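You operate a simulated robot arm through the tools that you are given. There is no shell and no other tool.

You run a simulated robot arm. Do the job below in one go: nothing can be reset, and whatever is moved stays where it is left.

JOB
Top up the rinse bottle from the tall jug through the white funnel.
Fine: all of the jug's water goes in; jug on the bench, funnel back in its stand, stopper in. Set down upright: tall jug, rinse bottle stopper.

It is judged by the outcome, as a careful person would: the job done as asked, and still so three seconds after it is handed in. It fails if anything else is knocked over, pushed out of place, dropped, spilled or broken. A push-on lid holds only when it is set on centred and level and pressed home; a screw cap is set on level and turned clockwise until tight.

ROBOT AND FRAMES
A 6-joint arm with a two-finger parallel gripper, fixed in place. Base frame: the origin is at the foot of the arm, x ahead of it, y to its left, z up. Readings come in cm, rad, newtons and seconds.
With the tool pointing down near the work surface it reaches from about 18 to 76 cm from the base axis. Its first joint turns from -2.897 to 2.897 rad. Payload 3.91 kg.
The tool frame sits at the grasp point between the pads (the TCP): z along the fingers, y along the line on which they close. The tips reach 3 cm beyond it. Largest opening 11 cm; finger width 2, thickness 1; the body of the gripper, 4.8 by 11.2 cm, starts 5.5 cm behind the TCP.
Orientation is that of the tool frame in the base frame, as [roll, pitch, yaw] about the fixed x, y, z axes, in that order (R = Rz(yaw) Ry(pitch) Rx(roll)). With the fingers straight down and closing along the base's y, the tool's x points along the base's -x, its y along +y and its z along -z.

CONTROLS
- The arm moves only by the tool move_arm. Its argument "rows" is a list of rows, each a list of 7 numbers: the shift along the tool's x, y, z in cm, then the turn, a rotation vector about the tool's x, y, z in rad, then the finger opening in cm, from 0 to 11. In form: [[tx, ty, tz, rx, ry, rz, hand], ...]. A call has 1 to 20 rows; each row is the pose to reach, as a shift and turn from the pose commanded when the call began, along the tool's axes at that moment. A row lasts 0.2 s, in which the tool goes at most 5 cm and 0.15 rad; a call with a longer step from one row to the next is refused whole, and so is a gripper value outside its range. Where a pose cannot be reached the arm comes as near as it can. A force on the tool above 50 N (or 10 N above the force at the start of the call, whichever is more), or a blocked arm, ends the call early, and 0.2 s more pass. The fingers move at their own pace (about 4.5 cm/s each) and stop on an object; they squeeze with about 35 N. The grip force told is the motor's: it shows also when the fingers shut on nothing. Time passes only in rows, and 0.2 s behind the last, so rows that repeat a pose let the fingers close. It gives the time, the measured TCP pose, the force on the tool (base axes), the opening and the grip force at its end, in the units of the frame above (readings bear some noise), with the torque about the TCP (base axes, N m) and any sound that the robot's microphone picked up.
- Cameras (640 x 400 px; columns grow to the right, rows downward): "scene" is fixed at [21.61, 50.62, 156.38]; the picture's right is [-1.00, -0.04, 0.00], its down [-0.04, 0.94, -0.33] and it looks along [0.01, -0.33, -0.94] (base axes); focal length 226 px, centre (320, 200). "wrist" rides on the gripper at [7.1, 2.2, -10.7] in the tool frame; the picture's right is [-0.29, 0.96, 0.00], its down [-0.76, -0.23, -0.61] and it looks along [-0.58, -0.18, 0.79] (tool axes); focal length 243 px, centre (320, 200). There is no depth. A picture from a camera that has moved, and an enlarged one, comes with that camera's place and axes in the base frame and with its lens. The place of the scene camera against the robot may be out by one fixed shift of up to 1.8 cm in any direction.
- snapshot(camera): a new picture of that camera. The clock stands still meanwhile.
- raise_lower(by): slides the trunk up (or, below 0, down) by that many cm; the arm rides with it, the base frame stays. It gives what a move gives, with no picture.
- zoom(camera, box): a new picture of the part [left, top, right, bottom] of that camera's present view, enlarged. The clock stands still meanwhile.
- hand_in(): hands the job in; it is judged then, once.

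Nothing tells you positions but the pictures and the camera data. Unless the task says otherwise, let go and move clear before handing in.

The tools are called after "Request:" as a command line: name --pt "numbers of a row" for each row, then --argument value for the rest, lists and objects as JSON in quotes. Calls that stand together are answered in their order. move_arm: Moves the arm, as the interface text tells. Its arguments: {"type":"object","properties":{"rows":{"type":"array"}},"required":["rows"]} The other tools are called the same way: raise_lower (by) slides the trunk up or down; snapshot (camera) takes a picture; zoom (camera, box) takes an enlarged picture of a part of a camera's view; hand_in () hands the job in.

At the start:

```text
t: 0.0
tcp_pos: [18.51, 26.77, 125.94]
tcp_rot: [-3.142, 0.003, -3.14]
ft_force: [0.5, -0.6, -0.2]
wrist_torque: [0.01, 0.0, -0.01]
finger_gap: 11.01
finger_force: 0.0
trunk travel left (down, up): [-50.0, 9.0]
```

scene: 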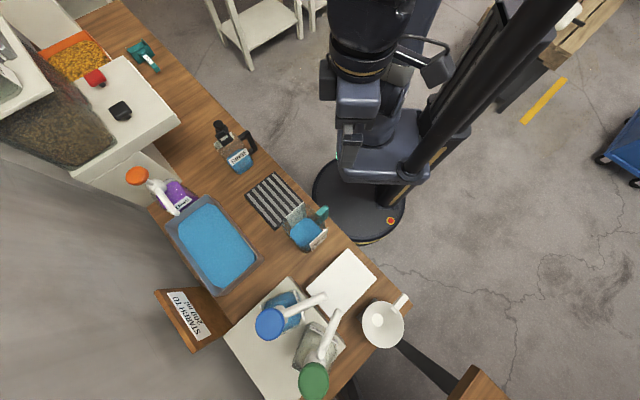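
wrist: 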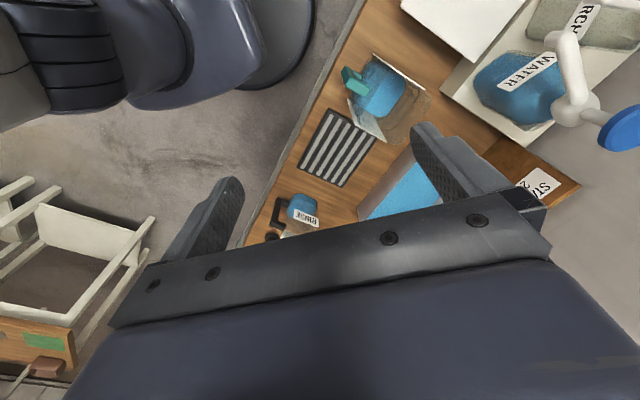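

I see a bench with a rinse bottle, a jug with a teal handle, a white funnel-like object, and several other items. I will enlarge parts of the scene to identify them before moving.

Request:
zoom --camera "scene" --box '[180, 100, 340, 200]'

Request:
zoom --camera "scene" --box '[240, 180, 400, 280]'

Request:
zoom --camera "scene" --box '[220, 260, 420, 400]'

Request:
zoom --camera "scene" --box '[20, 0, 220, 140]'

Request:
zoom --camera "wrist" --box '[240, 40, 440, 260]'

```text
4.00 times, centred on (260, 150) of scene
camera zoom: at [21.61, 50.62, 156.38], right [-1.0, -0.04, 0.0], down [-0.04, 0.94, -0.33], along [0.01, -0.33, -0.94], focal length 902 px, centre (560, 400)
```

zoom: 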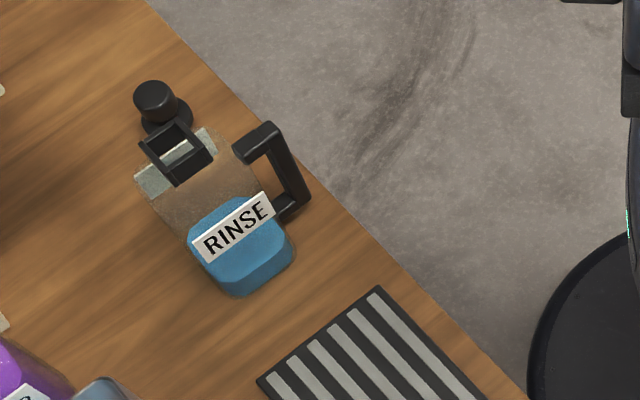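

```text
4.00 times, centred on (320, 230) of scene
camera zoom: at [21.61, 50.62, 156.38], right [-1.0, -0.04, 0.0], down [-0.04, 0.94, -0.33], along [0.01, -0.33, -0.94], focal length 902 px, centre (320, 80)
```

zoom: 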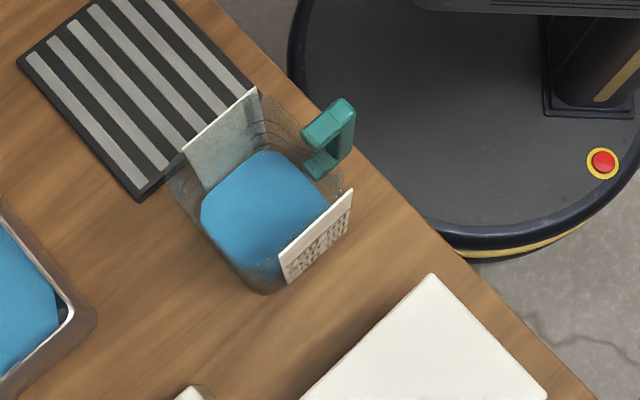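

```text
2.86 times, centred on (320, 330) of scene
camera zoom: at [21.61, 50.62, 156.38], right [-1.0, -0.04, 0.0], down [-0.04, 0.94, -0.33], along [0.01, -0.33, -0.94], focal length 644 px, centre (320, -171)
```

zoom: 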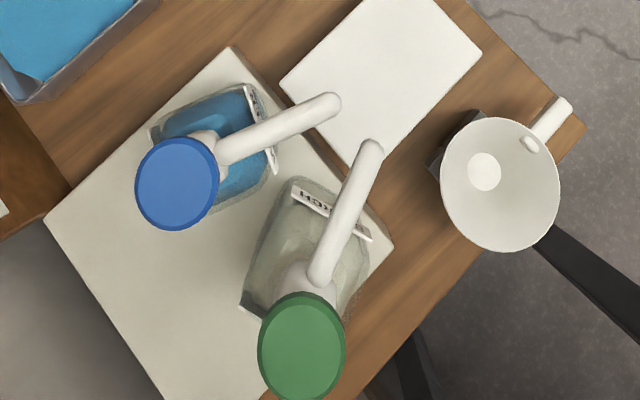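

```text
2.86 times, centred on (120, 70) of scene
camera zoom: at [21.61, 50.62, 156.38], right [-1.0, -0.04, 0.0], down [-0.04, 0.94, -0.33], along [0.01, -0.33, -0.94], focal length 644 px, centre (891, 571)
```

zoom: 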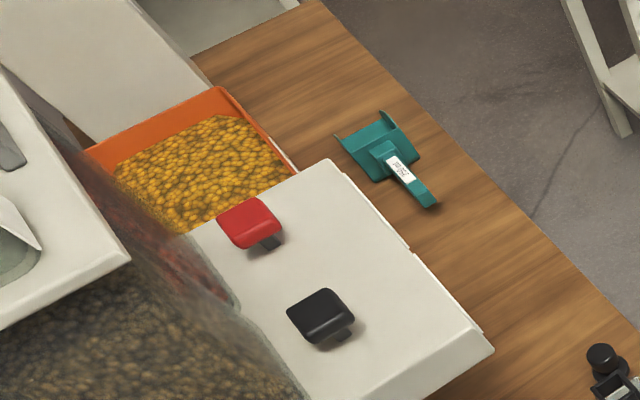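

```text
1.82 times, centred on (340, 150) of wrist
camera zoom: at [11.4, 28.83, 136.89], right [0.29, 0.96, 0.0], down [0.76, -0.23, 0.61], along [0.58, -0.18, -0.79], focal length 441 px, centre (284, 291)
```

zoom: 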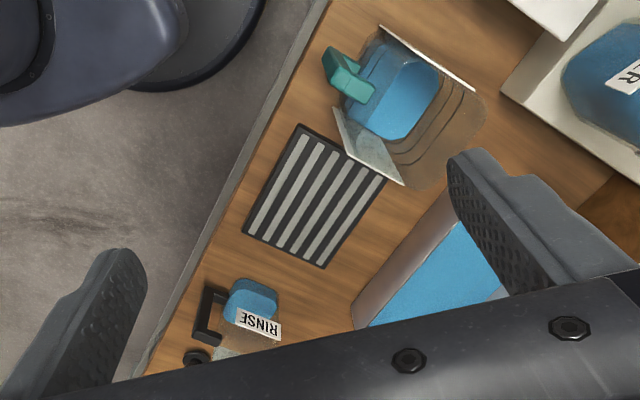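

The bench looks to be near z≈80. I take the rinse bottle to be around (53, 11), the teal-handled jug around (27, 37), and the funnel in its stand around (4, 60). Next I move the wrist camera for closer views.

Request:
move_arm --pt "-3 -3.5 0 0 0 0 11" --pt "-6 -7 0 0 0 0 11"

Request:
snapshot --camera "wrist"

```text
t: 0.6
tcp_pos: [24.7, 19.7, 126.18]
tcp_rot: [-3.142, -0.001, 3.141]
ft_force: [0.1, -0.6, 0.9]
wrist_torque: [-0.03, 0.03, 0.0]
finger_gap: 10.99
finger_force: 0.0
trunk travel left (down, up): [-50.0, 9.0]
```

```text
taken
camera wrist: at [17.52, 21.81, 136.85], right [0.29, 0.96, 0.0], down [0.76, -0.23, 0.61], along [0.58, -0.18, -0.79], focal length 243 px, centre (320, 200)
```

wrist: 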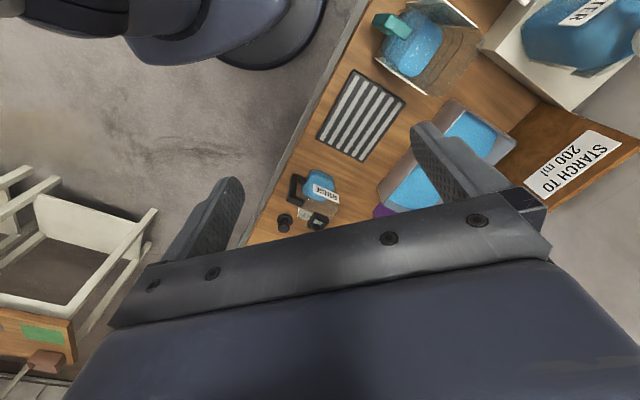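

Request:
zoom --camera "wrist" --box '[240, 140, 400, 240]'

Request:
zoom --camera "wrist" --box '[340, 0, 500, 100]'

Request:
zoom --camera "wrist" --box '[480, 0, 640, 200]'

```text
4.00 times, centred on (320, 190) of wrist
camera zoom: at [17.52, 21.81, 136.85], right [0.29, 0.96, 0.0], down [0.76, -0.23, 0.61], along [0.58, -0.18, -0.79], focal length 970 px, centre (320, 240)
```

zoom: 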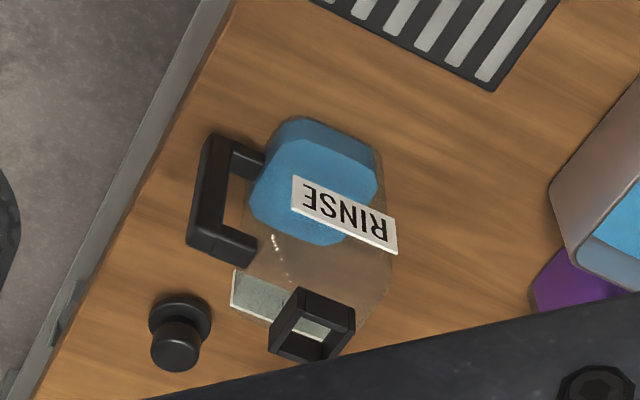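

```text
4.00 times, centred on (420, 50) of wrist
camera zoom: at [17.52, 21.81, 136.85], right [0.29, 0.96, 0.0], down [0.76, -0.23, 0.61], along [0.58, -0.18, -0.79], focal length 970 px, centre (-80, 800)
```

zoom: 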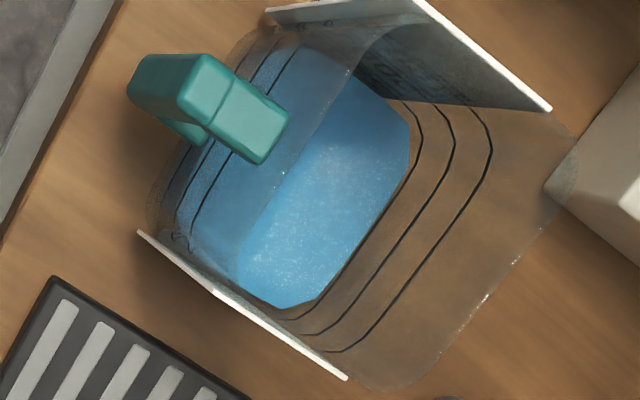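

```text
2.00 times, centred on (560, 100) of wrist
camera zoom: at [17.52, 21.81, 136.85], right [0.29, 0.96, 0.0], down [0.76, -0.23, 0.61], along [0.58, -0.18, -0.79], focal length 485 px, centre (-160, 400)
```

zoom: 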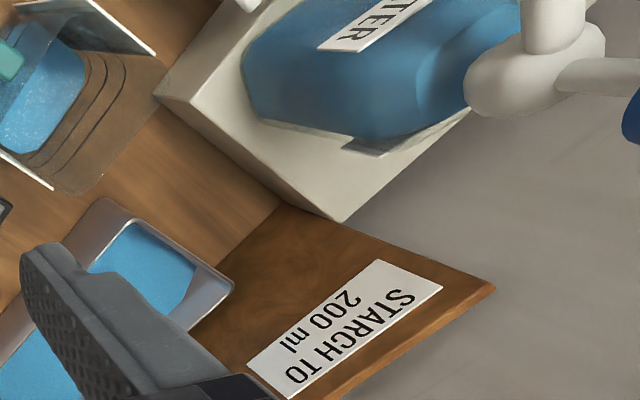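

The rinse bottle stands open, with its stopper upright on the bench beside it. The teal-handled jug has labels that I want to read, so I move over to look at it closely.

Request:
move_arm --pt "2.5 3.5 0.6 0 0 0 11" --pt "5 7 1.2 0 0 0 11" --pt "7.5 10.5 1.8 0 0 0 11" --pt "10 14 2.4 0 0 0 11" --pt "12.5 17.5 3 0 0 0 11" --pt "15 21 3.6 0 0 0 11" --pt "16.7 23.3 4.2 0 0 0 11"

Request:
snapshot --camera "wrist"

Request:
snapshot --camera "scene"

```text
t: 2.2
tcp_pos: [7.93, 42.98, 121.81]
tcp_rot: [-3.141, 0.0, 3.141]
ft_force: [-1.1, 0.3, 0.2]
wrist_torque: [0.0, 0.03, 0.02]
finger_gap: 11.01
finger_force: 0.1
trunk travel left (down, up): [-50.0, 9.0]
```

```text
taken
camera wrist: at [0.73, 45.16, 132.56], right [0.29, 0.96, 0.0], down [0.76, -0.23, 0.61], along [0.58, -0.18, -0.79], focal length 243 px, centre (320, 200)
```

wrist: 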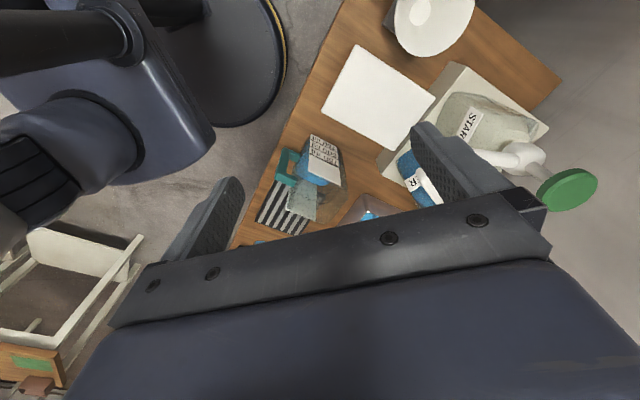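

```text
taken
```

scene: 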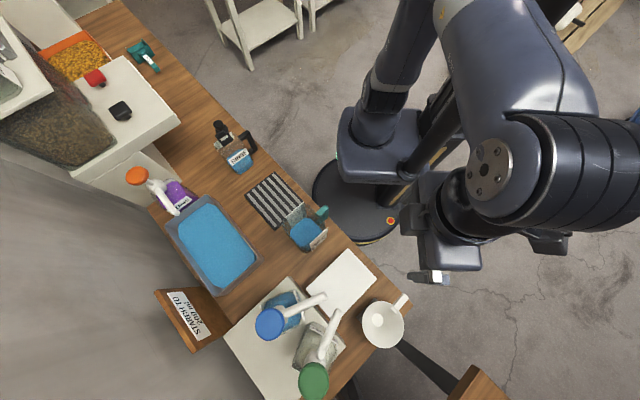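

Request:
zoom --camera "wrist" --box '[250, 120, 380, 240]'

Request:
zoom --camera "wrist" --box '[380, 0, 600, 220]'

```text
3.33 times, centred on (315, 180) of wrist
camera zoom: at [0.73, 45.16, 132.56], right [0.29, 0.96, 0.0], down [0.76, -0.23, 0.61], along [0.58, -0.18, -0.79], focal length 809 px, centre (337, 267)
```

zoom: 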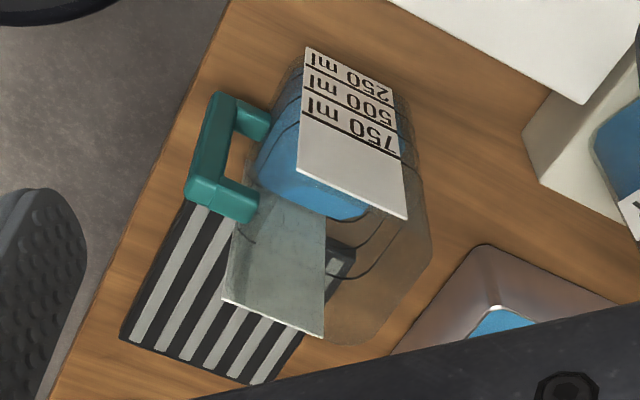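

```text
1.82 times, centred on (490, 110) of wrist
camera zoom: at [0.73, 45.16, 132.56], right [0.29, 0.96, 0.0], down [0.76, -0.23, 0.61], along [0.58, -0.18, -0.79], focal length 441 px, centre (11, 364)
```

zoom: 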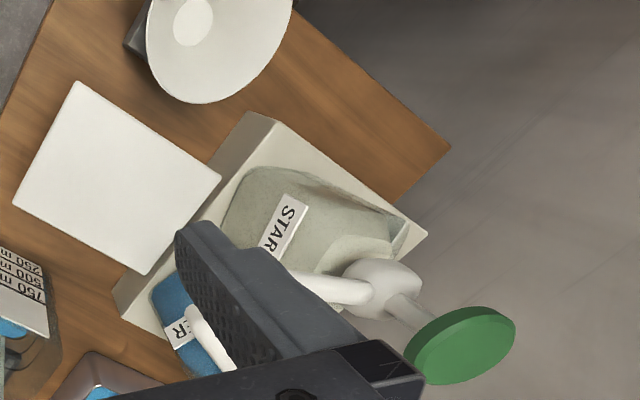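

The jug is graduated (250/500/750 ml), has a teal handle facing the robot, and is the only jug here. Now I look closely at the funnel and its stand.

Request:
move_arm --pt "1.75 4 0.5 0 0 0 11" --pt "3.5 8 1 0 0 0 11" --pt "5.2 12 1.5 0 0 0 11" --pt "7 16 2 0 0 0 11"

Request:
snapshot --camera "wrist"

Request:
zoom --camera "wrist" --box '[240, 0, 480, 200]'

Request:
snapshot --camera "scene"

```text
t: 3.2
tcp_pos: [0.63, 59.05, 119.84]
tcp_rot: [-3.139, 0.0, -3.141]
ft_force: [-0.3, 0.9, -0.1]
wrist_torque: [0.05, 0.03, 0.01]
finger_gap: 10.98
finger_force: 0.0
trunk travel left (down, up): [-50.0, 9.0]
```

```text
taken
camera wrist: at [-6.36, 61.16, 130.56], right [0.29, 0.96, 0.0], down [0.76, -0.23, 0.61], along [0.58, -0.18, -0.79], focal length 243 px, centre (320, 200)
```

wrist: 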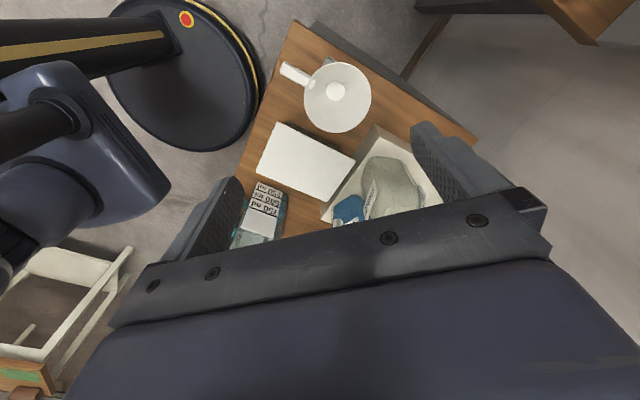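

```text
2.00 times, centred on (360, 100) of wrist
camera zoom: at [-6.36, 61.16, 130.56], right [0.29, 0.96, 0.0], down [0.76, -0.23, 0.61], along [0.58, -0.18, -0.79], focal length 485 px, centre (240, 400)
```

zoom: 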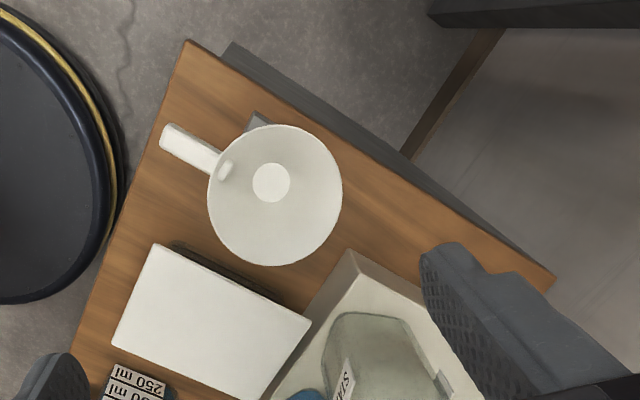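

```text
taken
```

scene: 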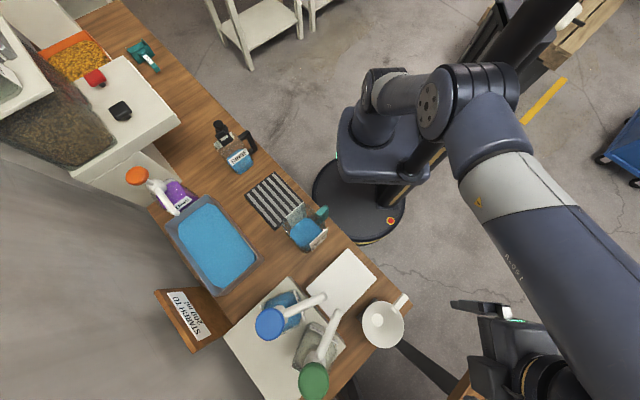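

The funnel rim is roughly at (4, 60.5, 91) with a diameter near 10.4 cm, and its handle points toward (-0.7, -0.7). I turn the wrist so I can see it more from the side.

Request:
move_arm --pt "0 -1.6 0 0 0 -0.143 11" --pt "0 -3.2 0 0 0 -0.286 11" --pt "0 -4.8 0 0 0 -0.429 11" --pt "0 -6.4 0 0 0 -0.572 11" --pt "0 -8 0 0 0 -0.714 11" --pt "0 -9.6 0 0 0 -0.857 11" --pt "0 -11.2 0 0 0 -1.0 11" --pt "0 -12.8 0 0 0 -1.143 11" --pt "0 -14.4 0 0 0 -1.286 11" --pt "0 -16 0 0 0 -1.429 11" --pt "0 -17 0 0 0 -1.571 11"

Request:
snapshot --camera "wrist"

Request:
snapshot --camera "scene"

```text
t: 5.6
tcp_pos: [0.74, 42.06, 119.84]
tcp_rot: [3.141, -0.001, -1.567]
ft_force: [-0.9, -0.8, 0.4]
wrist_torque: [0.0, 0.06, -0.03]
finger_gap: 11.01
finger_force: 0.1
trunk travel left (down, up): [-50.0, 9.0]
```

```text
taken
camera wrist: at [-1.29, 34.82, 130.69], right [-0.96, 0.29, 0.0], down [0.23, 0.76, 0.61], along [0.17, 0.58, -0.79], focal length 243 px, centre (320, 200)
```

wrist: 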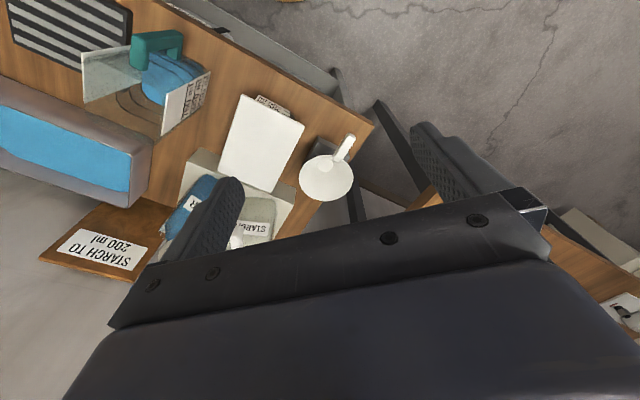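

```text
taken
```

scene: 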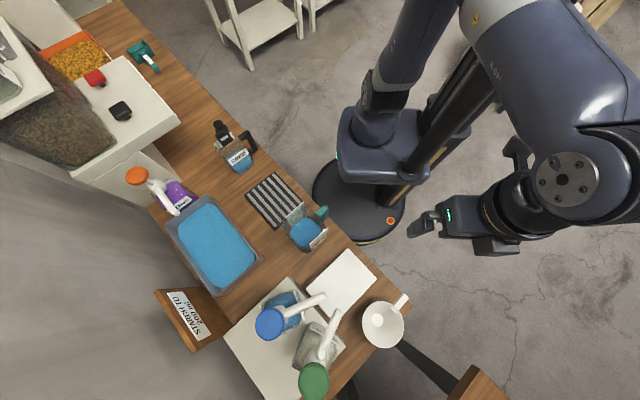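

Request:
move_arm --pt "0 0 4.5 0 -0.105 0 11" --pt "0 0 9 0 -0.21 0 11" --pt "0 0 13.5 0 -0.315 0 11" --pt "0 0 17 0 -0.42 0 11" --pt "0 0 20 0 -0.524 0 11"

Request:
snapshot --camera "wrist"

Request:
zoom --camera "wrist" --box '[240, 100, 400, 200]'

Request:
snapshot --camera "scene"

```text
t: 6.8
tcp_pos: [0.92, 42.09, 99.89]
tcp_rot: [-3.141, 0.524, -1.57]
ft_force: [-0.4, -0.7, -0.7]
wrist_torque: [0.01, 0.02, -0.02]
finger_gap: 11.0
finger_force: 0.0
trunk travel left (down, up): [-50.0, 9.0]
```

```text
taken
camera wrist: at [-1.28, 30.43, 105.67], right [-0.96, 0.25, 0.15], down [0.23, 0.35, 0.91], along [0.18, 0.9, -0.4], focal length 243 px, centre (320, 200)
```

wrist: 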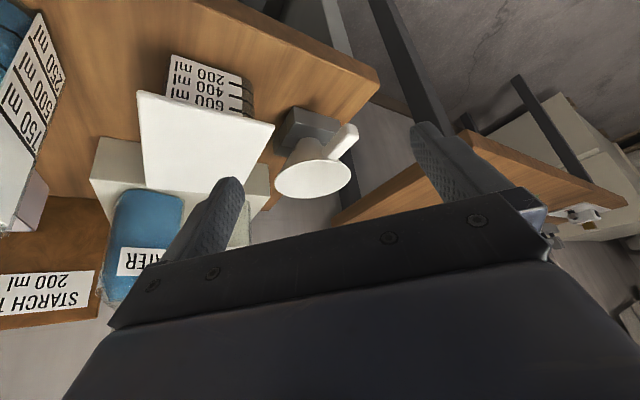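

```text
4.00 times, centred on (320, 150) of wrist
camera zoom: at [-1.28, 30.43, 105.67], right [-0.96, 0.25, 0.15], down [0.23, 0.35, 0.91], along [0.18, 0.9, -0.4], focal length 970 px, centre (320, 400)
```

zoom: 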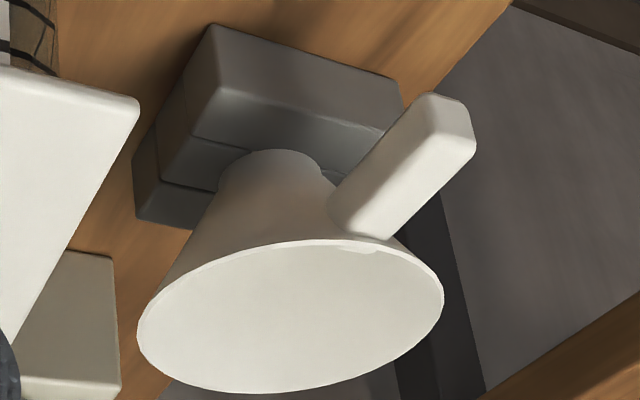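

```text
taken
```

scene: 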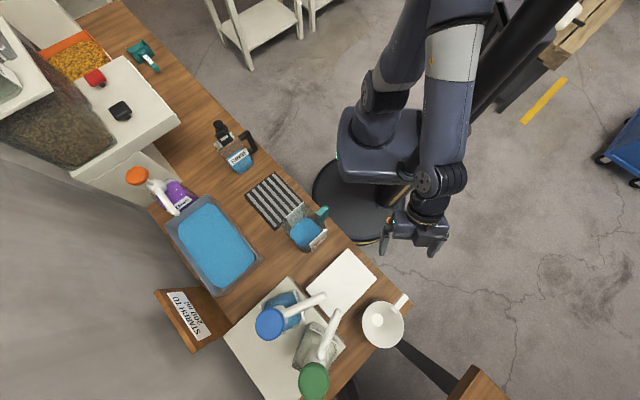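

There seems to be a second graduated vessel beneath or behind the white board. I look at that closer before deciding which jug is the tall one.

Request:
zoom --camera "wrist" --box '[100, 30, 300, 200]'

Request:
zoom --camera "wrist" --box '[0, 0, 120, 200]'

Request:
zoom --camera "scene" --box '[280, 230, 440, 360]'

```text
2.35 times, centred on (200, 115) of wrist
camera zoom: at [-1.28, 30.43, 105.67], right [-0.96, 0.25, 0.15], down [0.23, 0.35, 0.91], along [0.18, 0.9, -0.4], focal length 571 px, centre (602, 400)
```

zoom: 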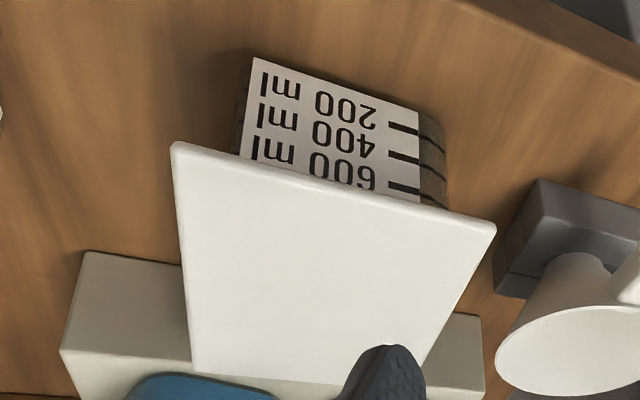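

```text
2.00 times, centred on (60, 100) of wrist
camera zoom: at [-1.28, 30.43, 105.67], right [-0.96, 0.25, 0.15], down [0.23, 0.35, 0.91], along [0.18, 0.9, -0.4], focal length 485 px, centre (840, 400)
```

zoom: 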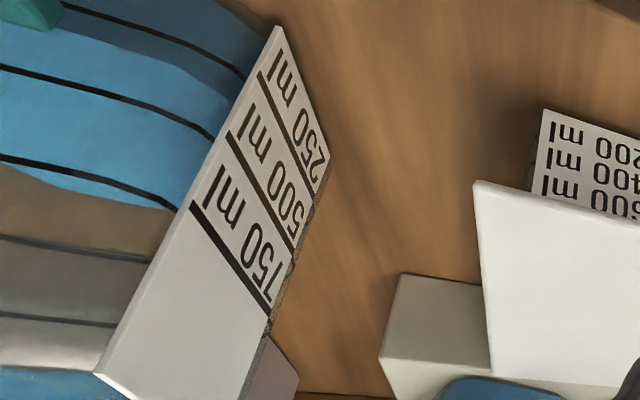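

```text
3.08 times, centred on (360, 295) of scene
camera zoom: at [21.61, 50.62, 156.38], right [-1.0, -0.04, 0.0], down [-0.04, 0.94, -0.33], along [0.01, -0.33, -0.94], focal length 694 px, centre (197, -92)
```

zoom: 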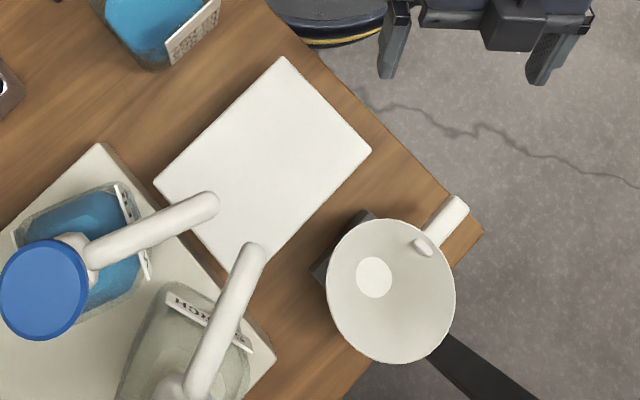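

The second vessel is a handleless beaker covered by a board, so the teal-handled graduated jug is the one to pour from. I now look at it from the side, from the robot's side of the bench.

Request:
move_arm --pt "3.32 -2.18 -1.92 0.0523 0 0.0907 11" --pt "6.63 -4.37 -3.83 0.1047 0 0.1813 11" --pt "9.95 -6.55 -5.75 0.157 0 0.272 11" --pt "13.27 -8.73 -7.67 0.2093 0 0.3627 11" --pt "16.58 -10.92 -9.58 0.2617 0 0.4533 11" --pt "19.9 -13.1 -11.5 0.314 0 0.544 11"

Request:
snapshot --camera "wrist"

Request:
zoom --camera "wrist" --box '[220, 60, 420, 200]'

```text
t: 8.2
tcp_pos: [13.88, 19.07, 99.89]
tcp_rot: [3.14, 0.523, -2.2]
ft_force: [-0.1, 0.5, 0.2]
wrist_torque: [-0.04, -0.02, 0.0]
finger_gap: 10.99
finger_force: 0.0
trunk travel left (down, up): [-50.0, 9.0]
```

```text
taken
camera wrist: at [5.36, 10.89, 105.66], right [-0.63, 0.77, 0.15], down [0.39, 0.15, 0.91], along [0.67, 0.63, -0.4], focal length 243 px, centre (320, 200)
```

wrist: 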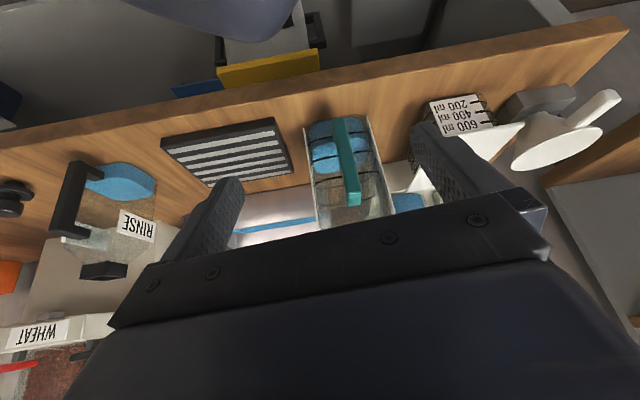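

```text
2.86 times, centred on (320, 130) of wrist
camera zoom: at [5.36, 10.89, 105.66], right [-0.63, 0.77, 0.15], down [0.39, 0.15, 0.91], along [0.67, 0.63, -0.4], focal length 693 px, centre (320, 400)
```

zoom: 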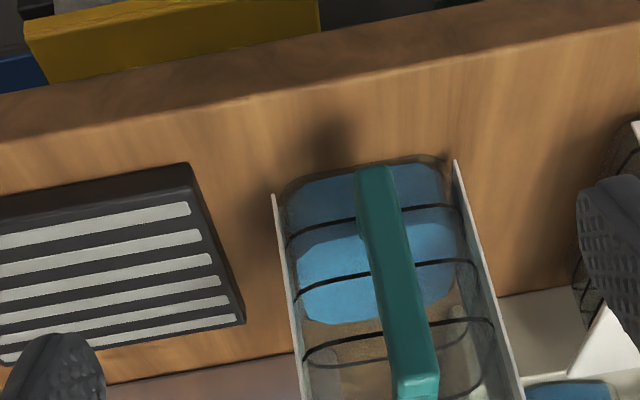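

Request:
move_arm --pt "-2.35 0 -4.07 0 0.13 0 11" --pt "-4.7 0 -8.13 0 0.26 0 11" --pt "-7.05 0 -12.2 0 0.39 0 11" --pt "-10.79 0.36 -10.04 0 0.524 0 11" --pt "-14.52 0.71 -7.88 0 0.524 0 11" --pt "-18.26 1.07 -5.72 0 0.524 0 11" --pt "-22.0 1.42 -3.56 0 0.524 0 11"

Request:
snapshot --camera "wrist"

Request:
zoom --camera "wrist" --box '[220, 60, 420, 200]'

```text
t: 9.8
tcp_pos: [23.17, 33.82, 113.88]
tcp_rot: [3.141, -0.001, -2.199]
ft_force: [-0.6, -0.2, -0.1]
wrist_torque: [0.0, 0.0, -0.02]
finger_gap: 10.99
finger_force: 0.0
trunk travel left (down, up): [-50.0, 9.0]
```

```text
taken
camera wrist: at [17.15, 29.41, 124.75], right [-0.6, 0.8, 0.0], down [0.63, 0.48, 0.61], along [0.48, 0.37, -0.79], focal length 243 px, centre (320, 200)
```

wrist: 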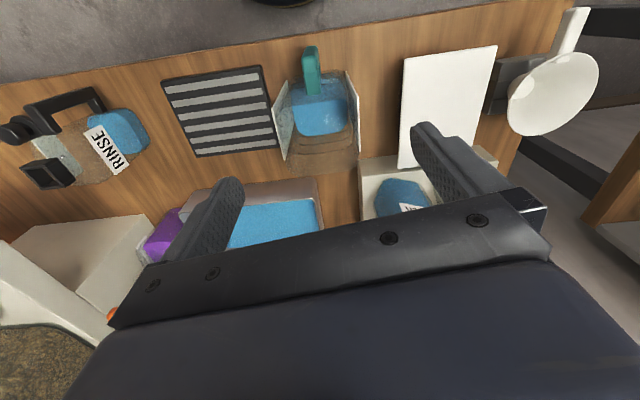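

```text
2.86 times, centred on (320, 130) of wrist
camera zoom: at [17.15, 29.41, 124.75], right [-0.6, 0.8, 0.0], down [0.63, 0.48, 0.61], along [0.48, 0.37, -0.79], focal length 693 px, centre (320, 400)
```

zoom: 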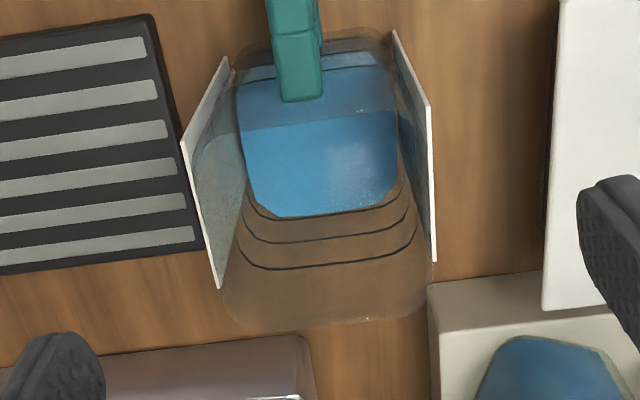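

Request:
zoom --camera "wrist" --box '[270, 30, 370, 180]'

Request:
zoom --camera "wrist" --box '[0, 60, 200, 210]'

Request:
zoom --camera "wrist" --box '[470, 0, 630, 150]'

```text
2.67 times, centred on (320, 105) of wrist
camera zoom: at [17.15, 29.41, 124.75], right [-0.6, 0.8, 0.0], down [0.63, 0.48, 0.61], along [0.48, 0.37, -0.79], focal length 647 px, centre (320, 453)
```

zoom: 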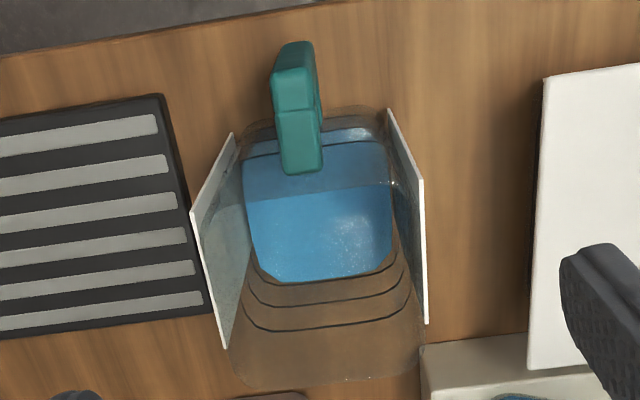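

```text
2.67 times, centred on (100, 135) of wrist
camera zoom: at [17.15, 29.41, 124.75], right [-0.6, 0.8, 0.0], down [0.63, 0.48, 0.61], along [0.48, 0.37, -0.79], focal length 647 px, centre (907, 373)
```

zoom: 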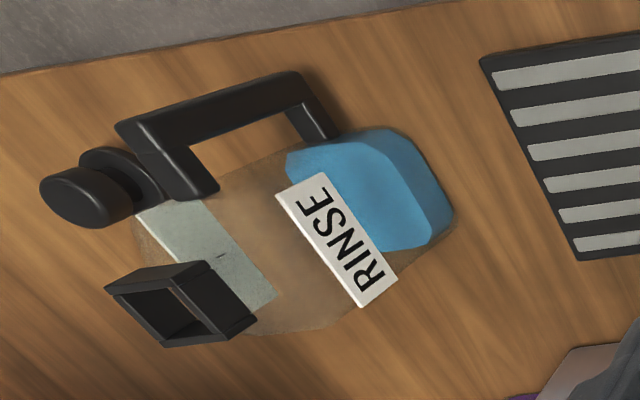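

```text
2.67 times, centred on (550, 75) of wrist
camera zoom: at [17.15, 29.41, 124.75], right [-0.6, 0.8, 0.0], down [0.63, 0.48, 0.61], along [0.48, 0.37, -0.79], focal length 647 px, centre (-293, 533)
```

zoom: 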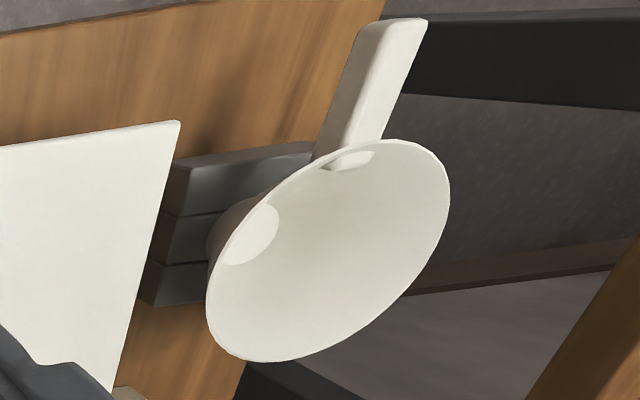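

The jug measures about 9.7 cm wide and 17 cm tall, centred near (26.2, 36.0), and its handle sits right by the bench edge. Next I take a close look at the rinse bottle's neck and the stopper.

Request:
move_arm --pt "0.65 -4.22 -0.26 0 0 0.0524 11" --pt "1.3 -8.45 -0.52 0 0 0.105 11" --pt "1.95 -12.67 -0.8 0 0 0.157 11" --pt "2.6 -16.9 -1.05 0 0 0.2095 11" --pt "3.25 -21.12 -1.3 0 0 0.262 11" --pt "3.9 -25.35 -1.6 0 0 0.314 11" --pt "4.55 -29.57 -1.85 0 0 0.367 11" --pt "5.2 -33.8 -2.1 0 0 0.419 11"

Request:
snapshot --camera "wrist"

Request:
zoom --camera "wrist" --box '[240, 60, 400, 200]'

```text
t: 11.6
tcp_pos: [47.32, 9.64, 115.92]
tcp_rot: [-3.141, 0.0, -2.618]
ft_force: [-0.1, 0.5, -1.1]
wrist_torque: [0.01, -0.01, 0.01]
finger_gap: 11.02
finger_force: 0.0
trunk travel left (down, up): [-50.0, 9.0]
```

```text
taken
camera wrist: at [40.11, 7.96, 126.81], right [-0.23, 0.97, 0.0], down [0.77, 0.18, 0.61], along [0.59, 0.14, -0.79], focal length 243 px, centre (320, 200)
```

wrist: 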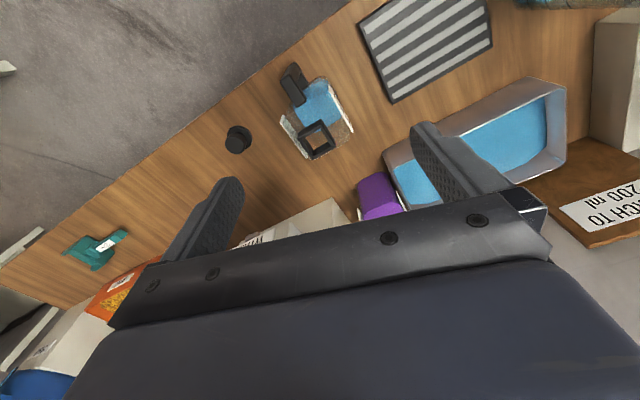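

```text
2.86 times, centred on (320, 130) of wrist
camera zoom: at [40.11, 7.96, 126.81], right [-0.23, 0.97, 0.0], down [0.77, 0.18, 0.61], along [0.59, 0.14, -0.79], focal length 693 px, centre (320, 400)
```

zoom: 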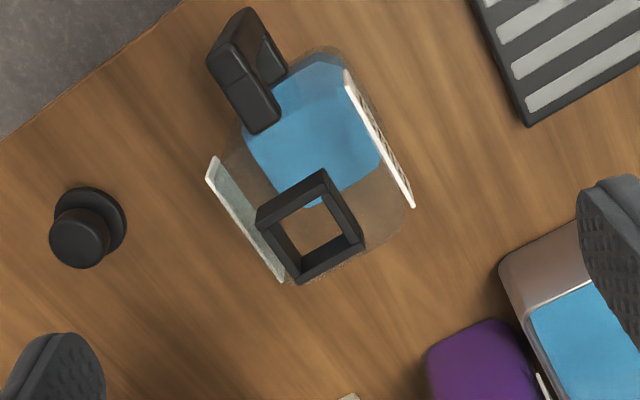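

Request:
zoom --camera "wrist" --box '[290, 105, 350, 165]'

Request:
zoom --camera "wrist" --box '[215, 110, 265, 170]'

Request:
zoom --camera "wrist" --box '[260, 50, 370, 170]'

```text
6.67 times, centred on (320, 135) of wrist
camera zoom: at [40.11, 7.96, 126.81], right [-0.23, 0.97, 0.0], down [0.77, 0.18, 0.61], along [0.59, 0.14, -0.79], focal length 1618 px, centre (320, 633)
```

zoom: 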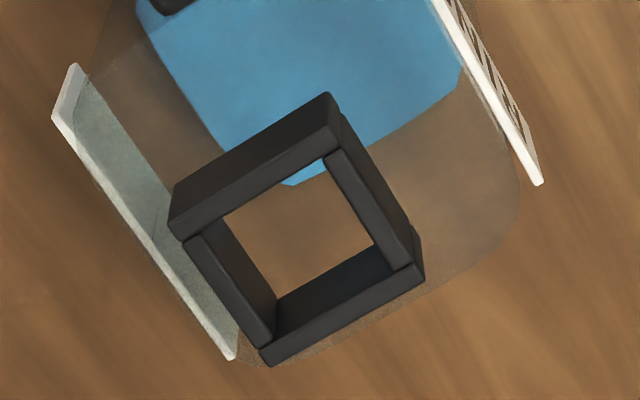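

```text
6.67 times, centred on (240, 140) of wrist
camera zoom: at [40.11, 7.96, 126.81], right [-0.23, 0.97, 0.0], down [0.77, 0.18, 0.61], along [0.59, 0.14, -0.79], focal length 1618 px, centre (853, 600)
```

zoom: 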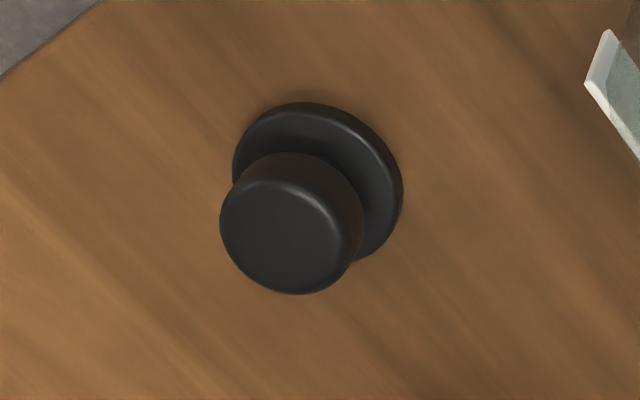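

```text
3.33 times, centred on (315, 110) of wrist
camera zoom: at [40.11, 7.96, 126.81], right [-0.23, 0.97, 0.0], down [0.77, 0.18, 0.61], along [0.59, 0.14, -0.79], focal length 809 px, centre (337, 500)
```

zoom: 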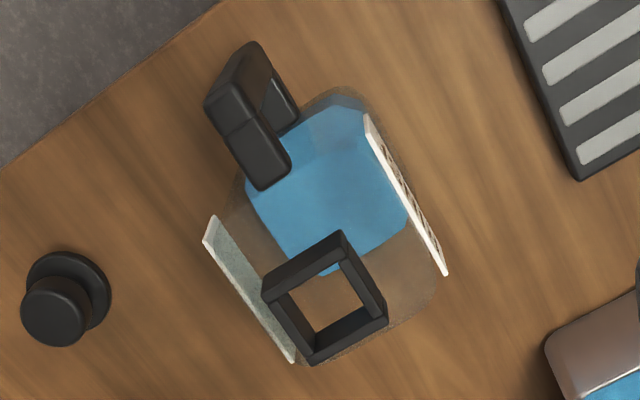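

The bottle's collar is a square tube about 3.3 cm inside, its top at roughly (53.3, 10.5, 96), and the stopper stands near (62, -3). I take a lower view to learn the stopper's shape and the heights.

Request:
move_arm --pt "3.95 0.7 0 0 0 0.076 11" --pt "7.9 1.4 0 0 0 0.152 11" --pt "11.84 2.1 0 0 0 0.227 11"

Request:
move_arm --pt "0 0 4 0 -0.14 0 11" --pt "0 0 8 0 -0.28 0 11" --pt "0 0 12 0 -0.42 0 11" --pt "0 0 16 0 -0.56 0 11" --pt "0 0 19 0 -0.698 0 11"

Request:
snapshot --camera "wrist"

Request:
zoom --camera "wrist" --box '[220, 80, 420, 220]'

```text
t: 12.4
tcp_pos: [35.94, 5.72, 115.96]
tcp_rot: [-3.141, 0.0, -2.845]
ft_force: [-0.1, 0.0, -0.6]
wrist_torque: [-0.01, 0.02, 0.0]
finger_gap: 11.01
finger_force: 0.1
trunk travel left (down, up): [-50.0, 9.0]
```

```text
t: 13.6
tcp_pos: [35.82, 6.42, 98.28]
tcp_rot: [3.112, 0.634, -2.842]
ft_force: [0.7, 0.0, 0.1]
wrist_torque: [-0.03, -0.01, -0.02]
finger_gap: 11.02
finger_force: 0.1
out of reach, approached as far as the arm can: row 5
trunk travel left (down, up): [-50.0, 9.0]
```

```text
taken
camera wrist: at [23.67, 4.42, 102.9], right [-0.08, 0.98, 0.2], down [0.32, -0.16, 0.93], along [0.95, 0.13, -0.3], focal length 243 px, centre (320, 200)
```

wrist: 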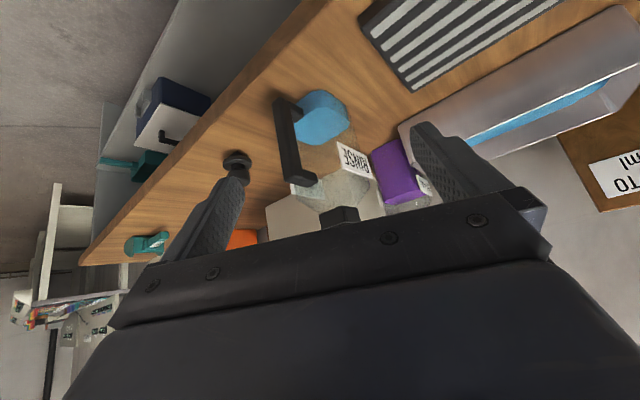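

```text
2.86 times, centred on (320, 150) of wrist
camera zoom: at [23.67, 4.42, 102.9], right [-0.08, 0.98, 0.2], down [0.32, -0.16, 0.93], along [0.95, 0.13, -0.3], focal length 693 px, centre (320, 343)
```

zoom: 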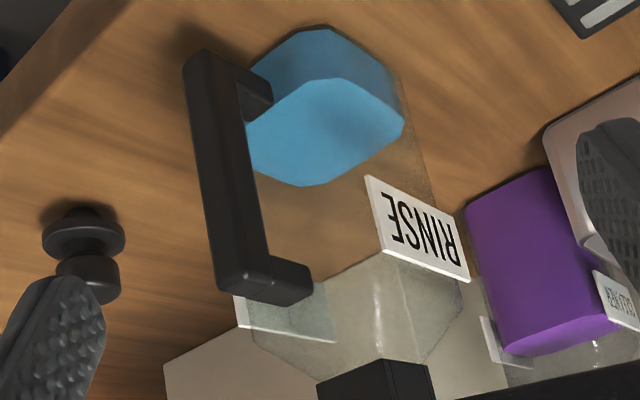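

Request:
zoom --camera "wrist" --box '[215, 130, 275, 200]'

Request:
snapshot --camera "scene"

```text
5.71 times, centred on (245, 165) of wrist
camera zoom: at [23.67, 4.42, 102.9], right [-0.08, 0.98, 0.2], down [0.32, -0.16, 0.93], along [0.95, 0.13, -0.3], focal length 1386 px, centre (749, 400)
```

zoom: 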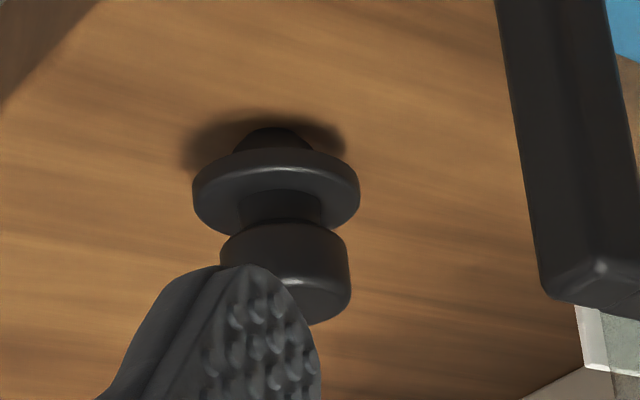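

```text
taken
```

scene: 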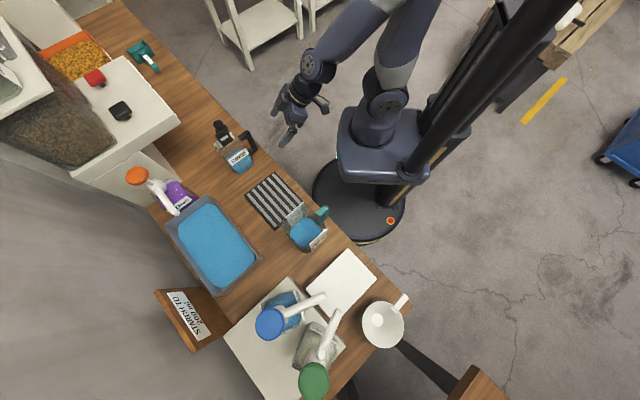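

The stopper stands on its plug with a knob of about 3.8 cm on top. I now level the tool again, rise, and travel back toward the funnel on the robot's side of the bench.

Request:
move_arm --pt "-2.5 0 -3.0 0 0.14 0 11" --pt "-5 0 -6.0 0 0.28 0 11" --pt "-7.5 0 -9.0 0 0.42 0 11" --pt "-10 0 -12 0 0.56 0 11" --pt "-12.2 0 -14.55 0 0.698 0 11"

```text
t: 14.8
tcp_pos: [37.07, 6.25, 117.43]
tcp_rot: [3.115, -0.062, -2.822]
ft_force: [-0.1, 0.5, 0.6]
wrist_torque: [-0.04, -0.01, 0.0]
finger_gap: 10.99
finger_force: 0.1
trunk travel left (down, up): [-50.0, 9.0]
```

Request:
move_arm --pt "0 0 0 0.0266 -0.062 0 11" --pt "0 0 0 0.0266 -0.062 0 11"

Request:
move_arm --pt "1.53 4.488 0.72 0 0 -0.0372 11" --pt "3.06 8.976 1.44 0 0 -0.0743 11" --pt "4.59 13.46 2.17 0 0 -0.1115 11" --pt "6.12 17.95 2.89 0 0 -0.1486 11" --pt "7.65 22.44 3.6 0 0 -0.1858 11" --pt "9.18 26.93 4.34 0 0 -0.223 11" --pt "10.71 31.41 5.06 0 0 -0.26 11" --pt "12.24 35.9 5.78 0 0 -0.297 11" --pt "13.77 40.39 6.5 0 0 -0.334 11" --pt "15.3 44.88 7.23 0 0 -0.3715 11" --pt "16.83 49.36 7.95 0 0 -0.409 11" --pt "18.36 53.85 8.68 0 0 -0.446 11" --pt "19.89 58.34 9.4 0 0 -0.483 11"

Request:
snapshot --camera "wrist"

Request:
zoom --camera "wrist" --box '[240, 60, 440, 220]'

```text
t: 15.4
tcp_pos: [37.07, 6.28, 117.34]
tcp_rot: [3.141, 0.002, -2.822]
ft_force: [0.8, 0.9, -0.4]
wrist_torque: [0.04, -0.06, -0.01]
finger_gap: 11.01
finger_force: 0.0
trunk travel left (down, up): [-50.0, 9.0]
```

```text
t: 18.2
tcp_pos: [-0.21, 55.54, 107.89]
tcp_rot: [-3.14, 0.002, -2.339]
ft_force: [0.3, -0.4, 0.4]
wrist_torque: [0.03, 0.01, -0.03]
finger_gap: 11.0
finger_force: 0.1
trunk travel left (down, up): [-50.0, 9.0]
```

```text
taken
camera wrist: at [-6.7, 51.8, 118.72], right [-0.49, 0.87, 0.0], down [0.69, 0.39, 0.61], along [0.53, 0.3, -0.79], focal length 243 px, centre (320, 200)
```

wrist: 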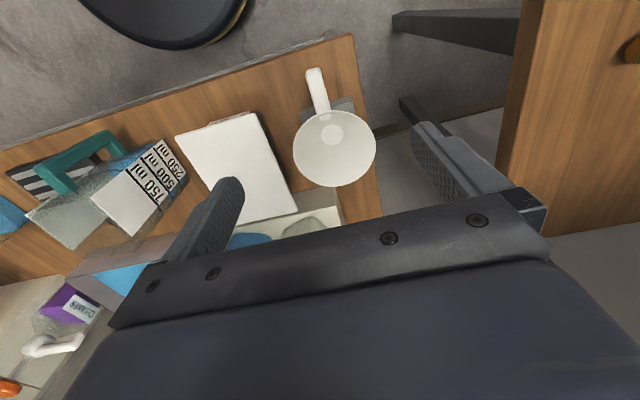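

```text
2.50 times, centred on (340, 140) of wrist
camera zoom: at [-6.7, 51.8, 118.72], right [-0.49, 0.87, 0.0], down [0.69, 0.39, 0.61], along [0.53, 0.3, -0.79], focal length 606 px, centre (270, 350)
```

zoom: 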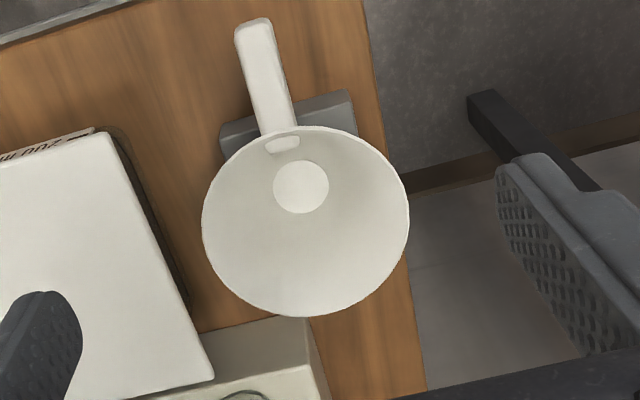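

The funnel handle lies almost exactly under the gripper (tip near (-2, 53.6, 88), rim centre near (4.75, 60.4, 89)). I narrow the fingers, descend part way and check again.

Request:
move_arm --pt "0.1 -0.03 3.5 0 0 0.013 7" --pt "0.2 -0.06 7 0 0 0.026 7" --pt "0.3 -0.06 10.5 0 0 0.026 7" --pt "0.3 -0.06 13.5 0 0 0.026 7"

Request:
snapshot --camera "wrist"

Request:
zoom --camera "wrist" --box '[240, 100, 400, 220]'

```text
t: 19.2
tcp_pos: [-0.23, 55.14, 94.4]
tcp_rot: [-3.14, 0.001, -2.366]
ft_force: [1.2, -0.4, 0.1]
wrist_torque: [0.0, -0.01, -0.02]
finger_gap: 7.02
finger_force: 0.1
trunk travel left (down, up): [-50.0, 9.0]
```

```text
taken
camera wrist: at [-6.86, 51.65, 105.2], right [-0.46, 0.89, 0.0], down [0.7, 0.37, 0.61], along [0.54, 0.28, -0.79], focal length 243 px, centre (320, 200)
```

wrist: 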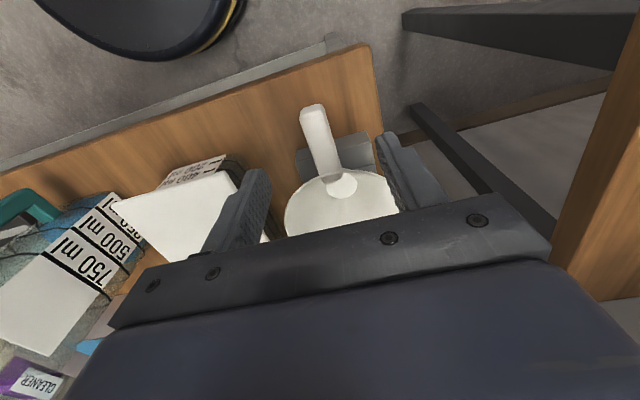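

```text
3.33 times, centred on (320, 160) of wrist
camera zoom: at [-6.86, 51.65, 105.2], right [-0.46, 0.89, 0.0], down [0.7, 0.37, 0.61], along [0.54, 0.28, -0.79], focal length 809 px, centre (320, 333)
```

zoom: 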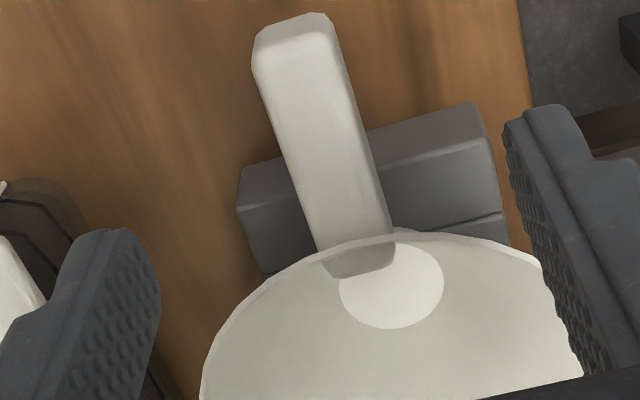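

Request:
move_arm --pt "0 0.1 3.4 0 0 0 7" --pt "0 0.1 6.8 0 0 0 7" --pt "0 0.1 6.8 0 0 0 7"

Request:
snapshot --camera "wrist"

Request:
zoom --camera "wrist" --box '[240, 120, 400, 240]'

```text
t: 20.0
tcp_pos: [-0.36, 55.25, 87.76]
tcp_rot: [3.14, 0.001, -2.365]
ft_force: [-0.2, 0.0, 0.4]
wrist_torque: [-0.03, -0.01, -0.01]
finger_gap: 7.0
finger_force: 0.0
trunk travel left (down, up): [-50.0, 9.0]
```

```text
taken
camera wrist: at [-6.92, 51.71, 98.51], right [-0.46, 0.89, 0.0], down [0.7, 0.37, 0.61], along [0.54, 0.28, -0.79], focal length 243 px, centre (320, 200)
```

wrist: 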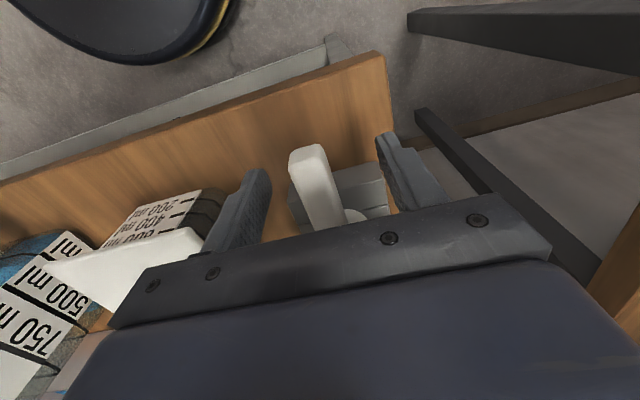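

```text
3.33 times, centred on (320, 180) of wrist
camera zoom: at [-6.92, 51.71, 98.51], right [-0.46, 0.89, 0.0], down [0.7, 0.37, 0.61], along [0.54, 0.28, -0.79], focal length 809 px, centre (320, 267)
```

zoom: 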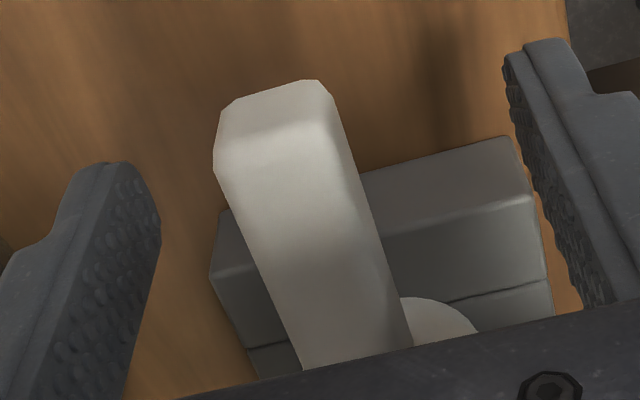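

Request:
move_arm --pt "0 -0.15 0 0 0 0 5" --pt "0 -0.15 0 0 0 0 3" --pt "0 -0.15 0 0 0 0 0" --pt "0 -0.15 0 0 0 0 0" --pt "0 -0.15 0 0 0 0 0" --pt "0 -0.15 0 0 0 0 0"

Request:
zoom --camera "wrist" --box '[240, 120, 400, 240]'

```text
t: 21.4
tcp_pos: [-0.2, 55.18, 87.83]
tcp_rot: [-3.141, 0.002, -2.366]
ft_force: [0.9, 0.3, 0.2]
wrist_torque: [0.0, 0.0, 0.0]
finger_gap: 1.74
finger_force: 35.0
trunk travel left (down, up): [-50.0, 9.0]
```

```text
3.33 times, centred on (320, 180) of wrist
camera zoom: at [-6.83, 51.62, 98.52], right [-0.46, 0.89, 0.0], down [0.7, 0.37, 0.61], along [0.54, 0.28, -0.79], focal length 809 px, centre (320, 267)
```

zoom: 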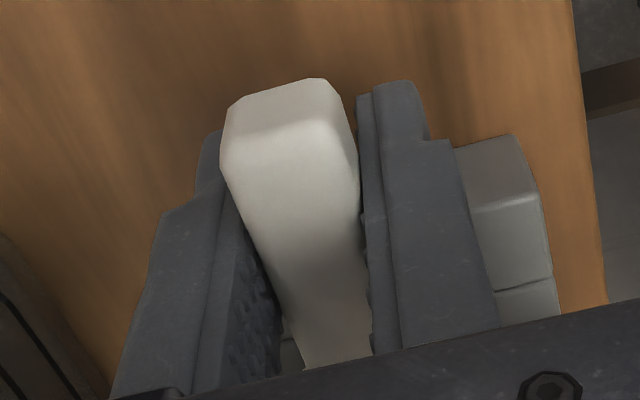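

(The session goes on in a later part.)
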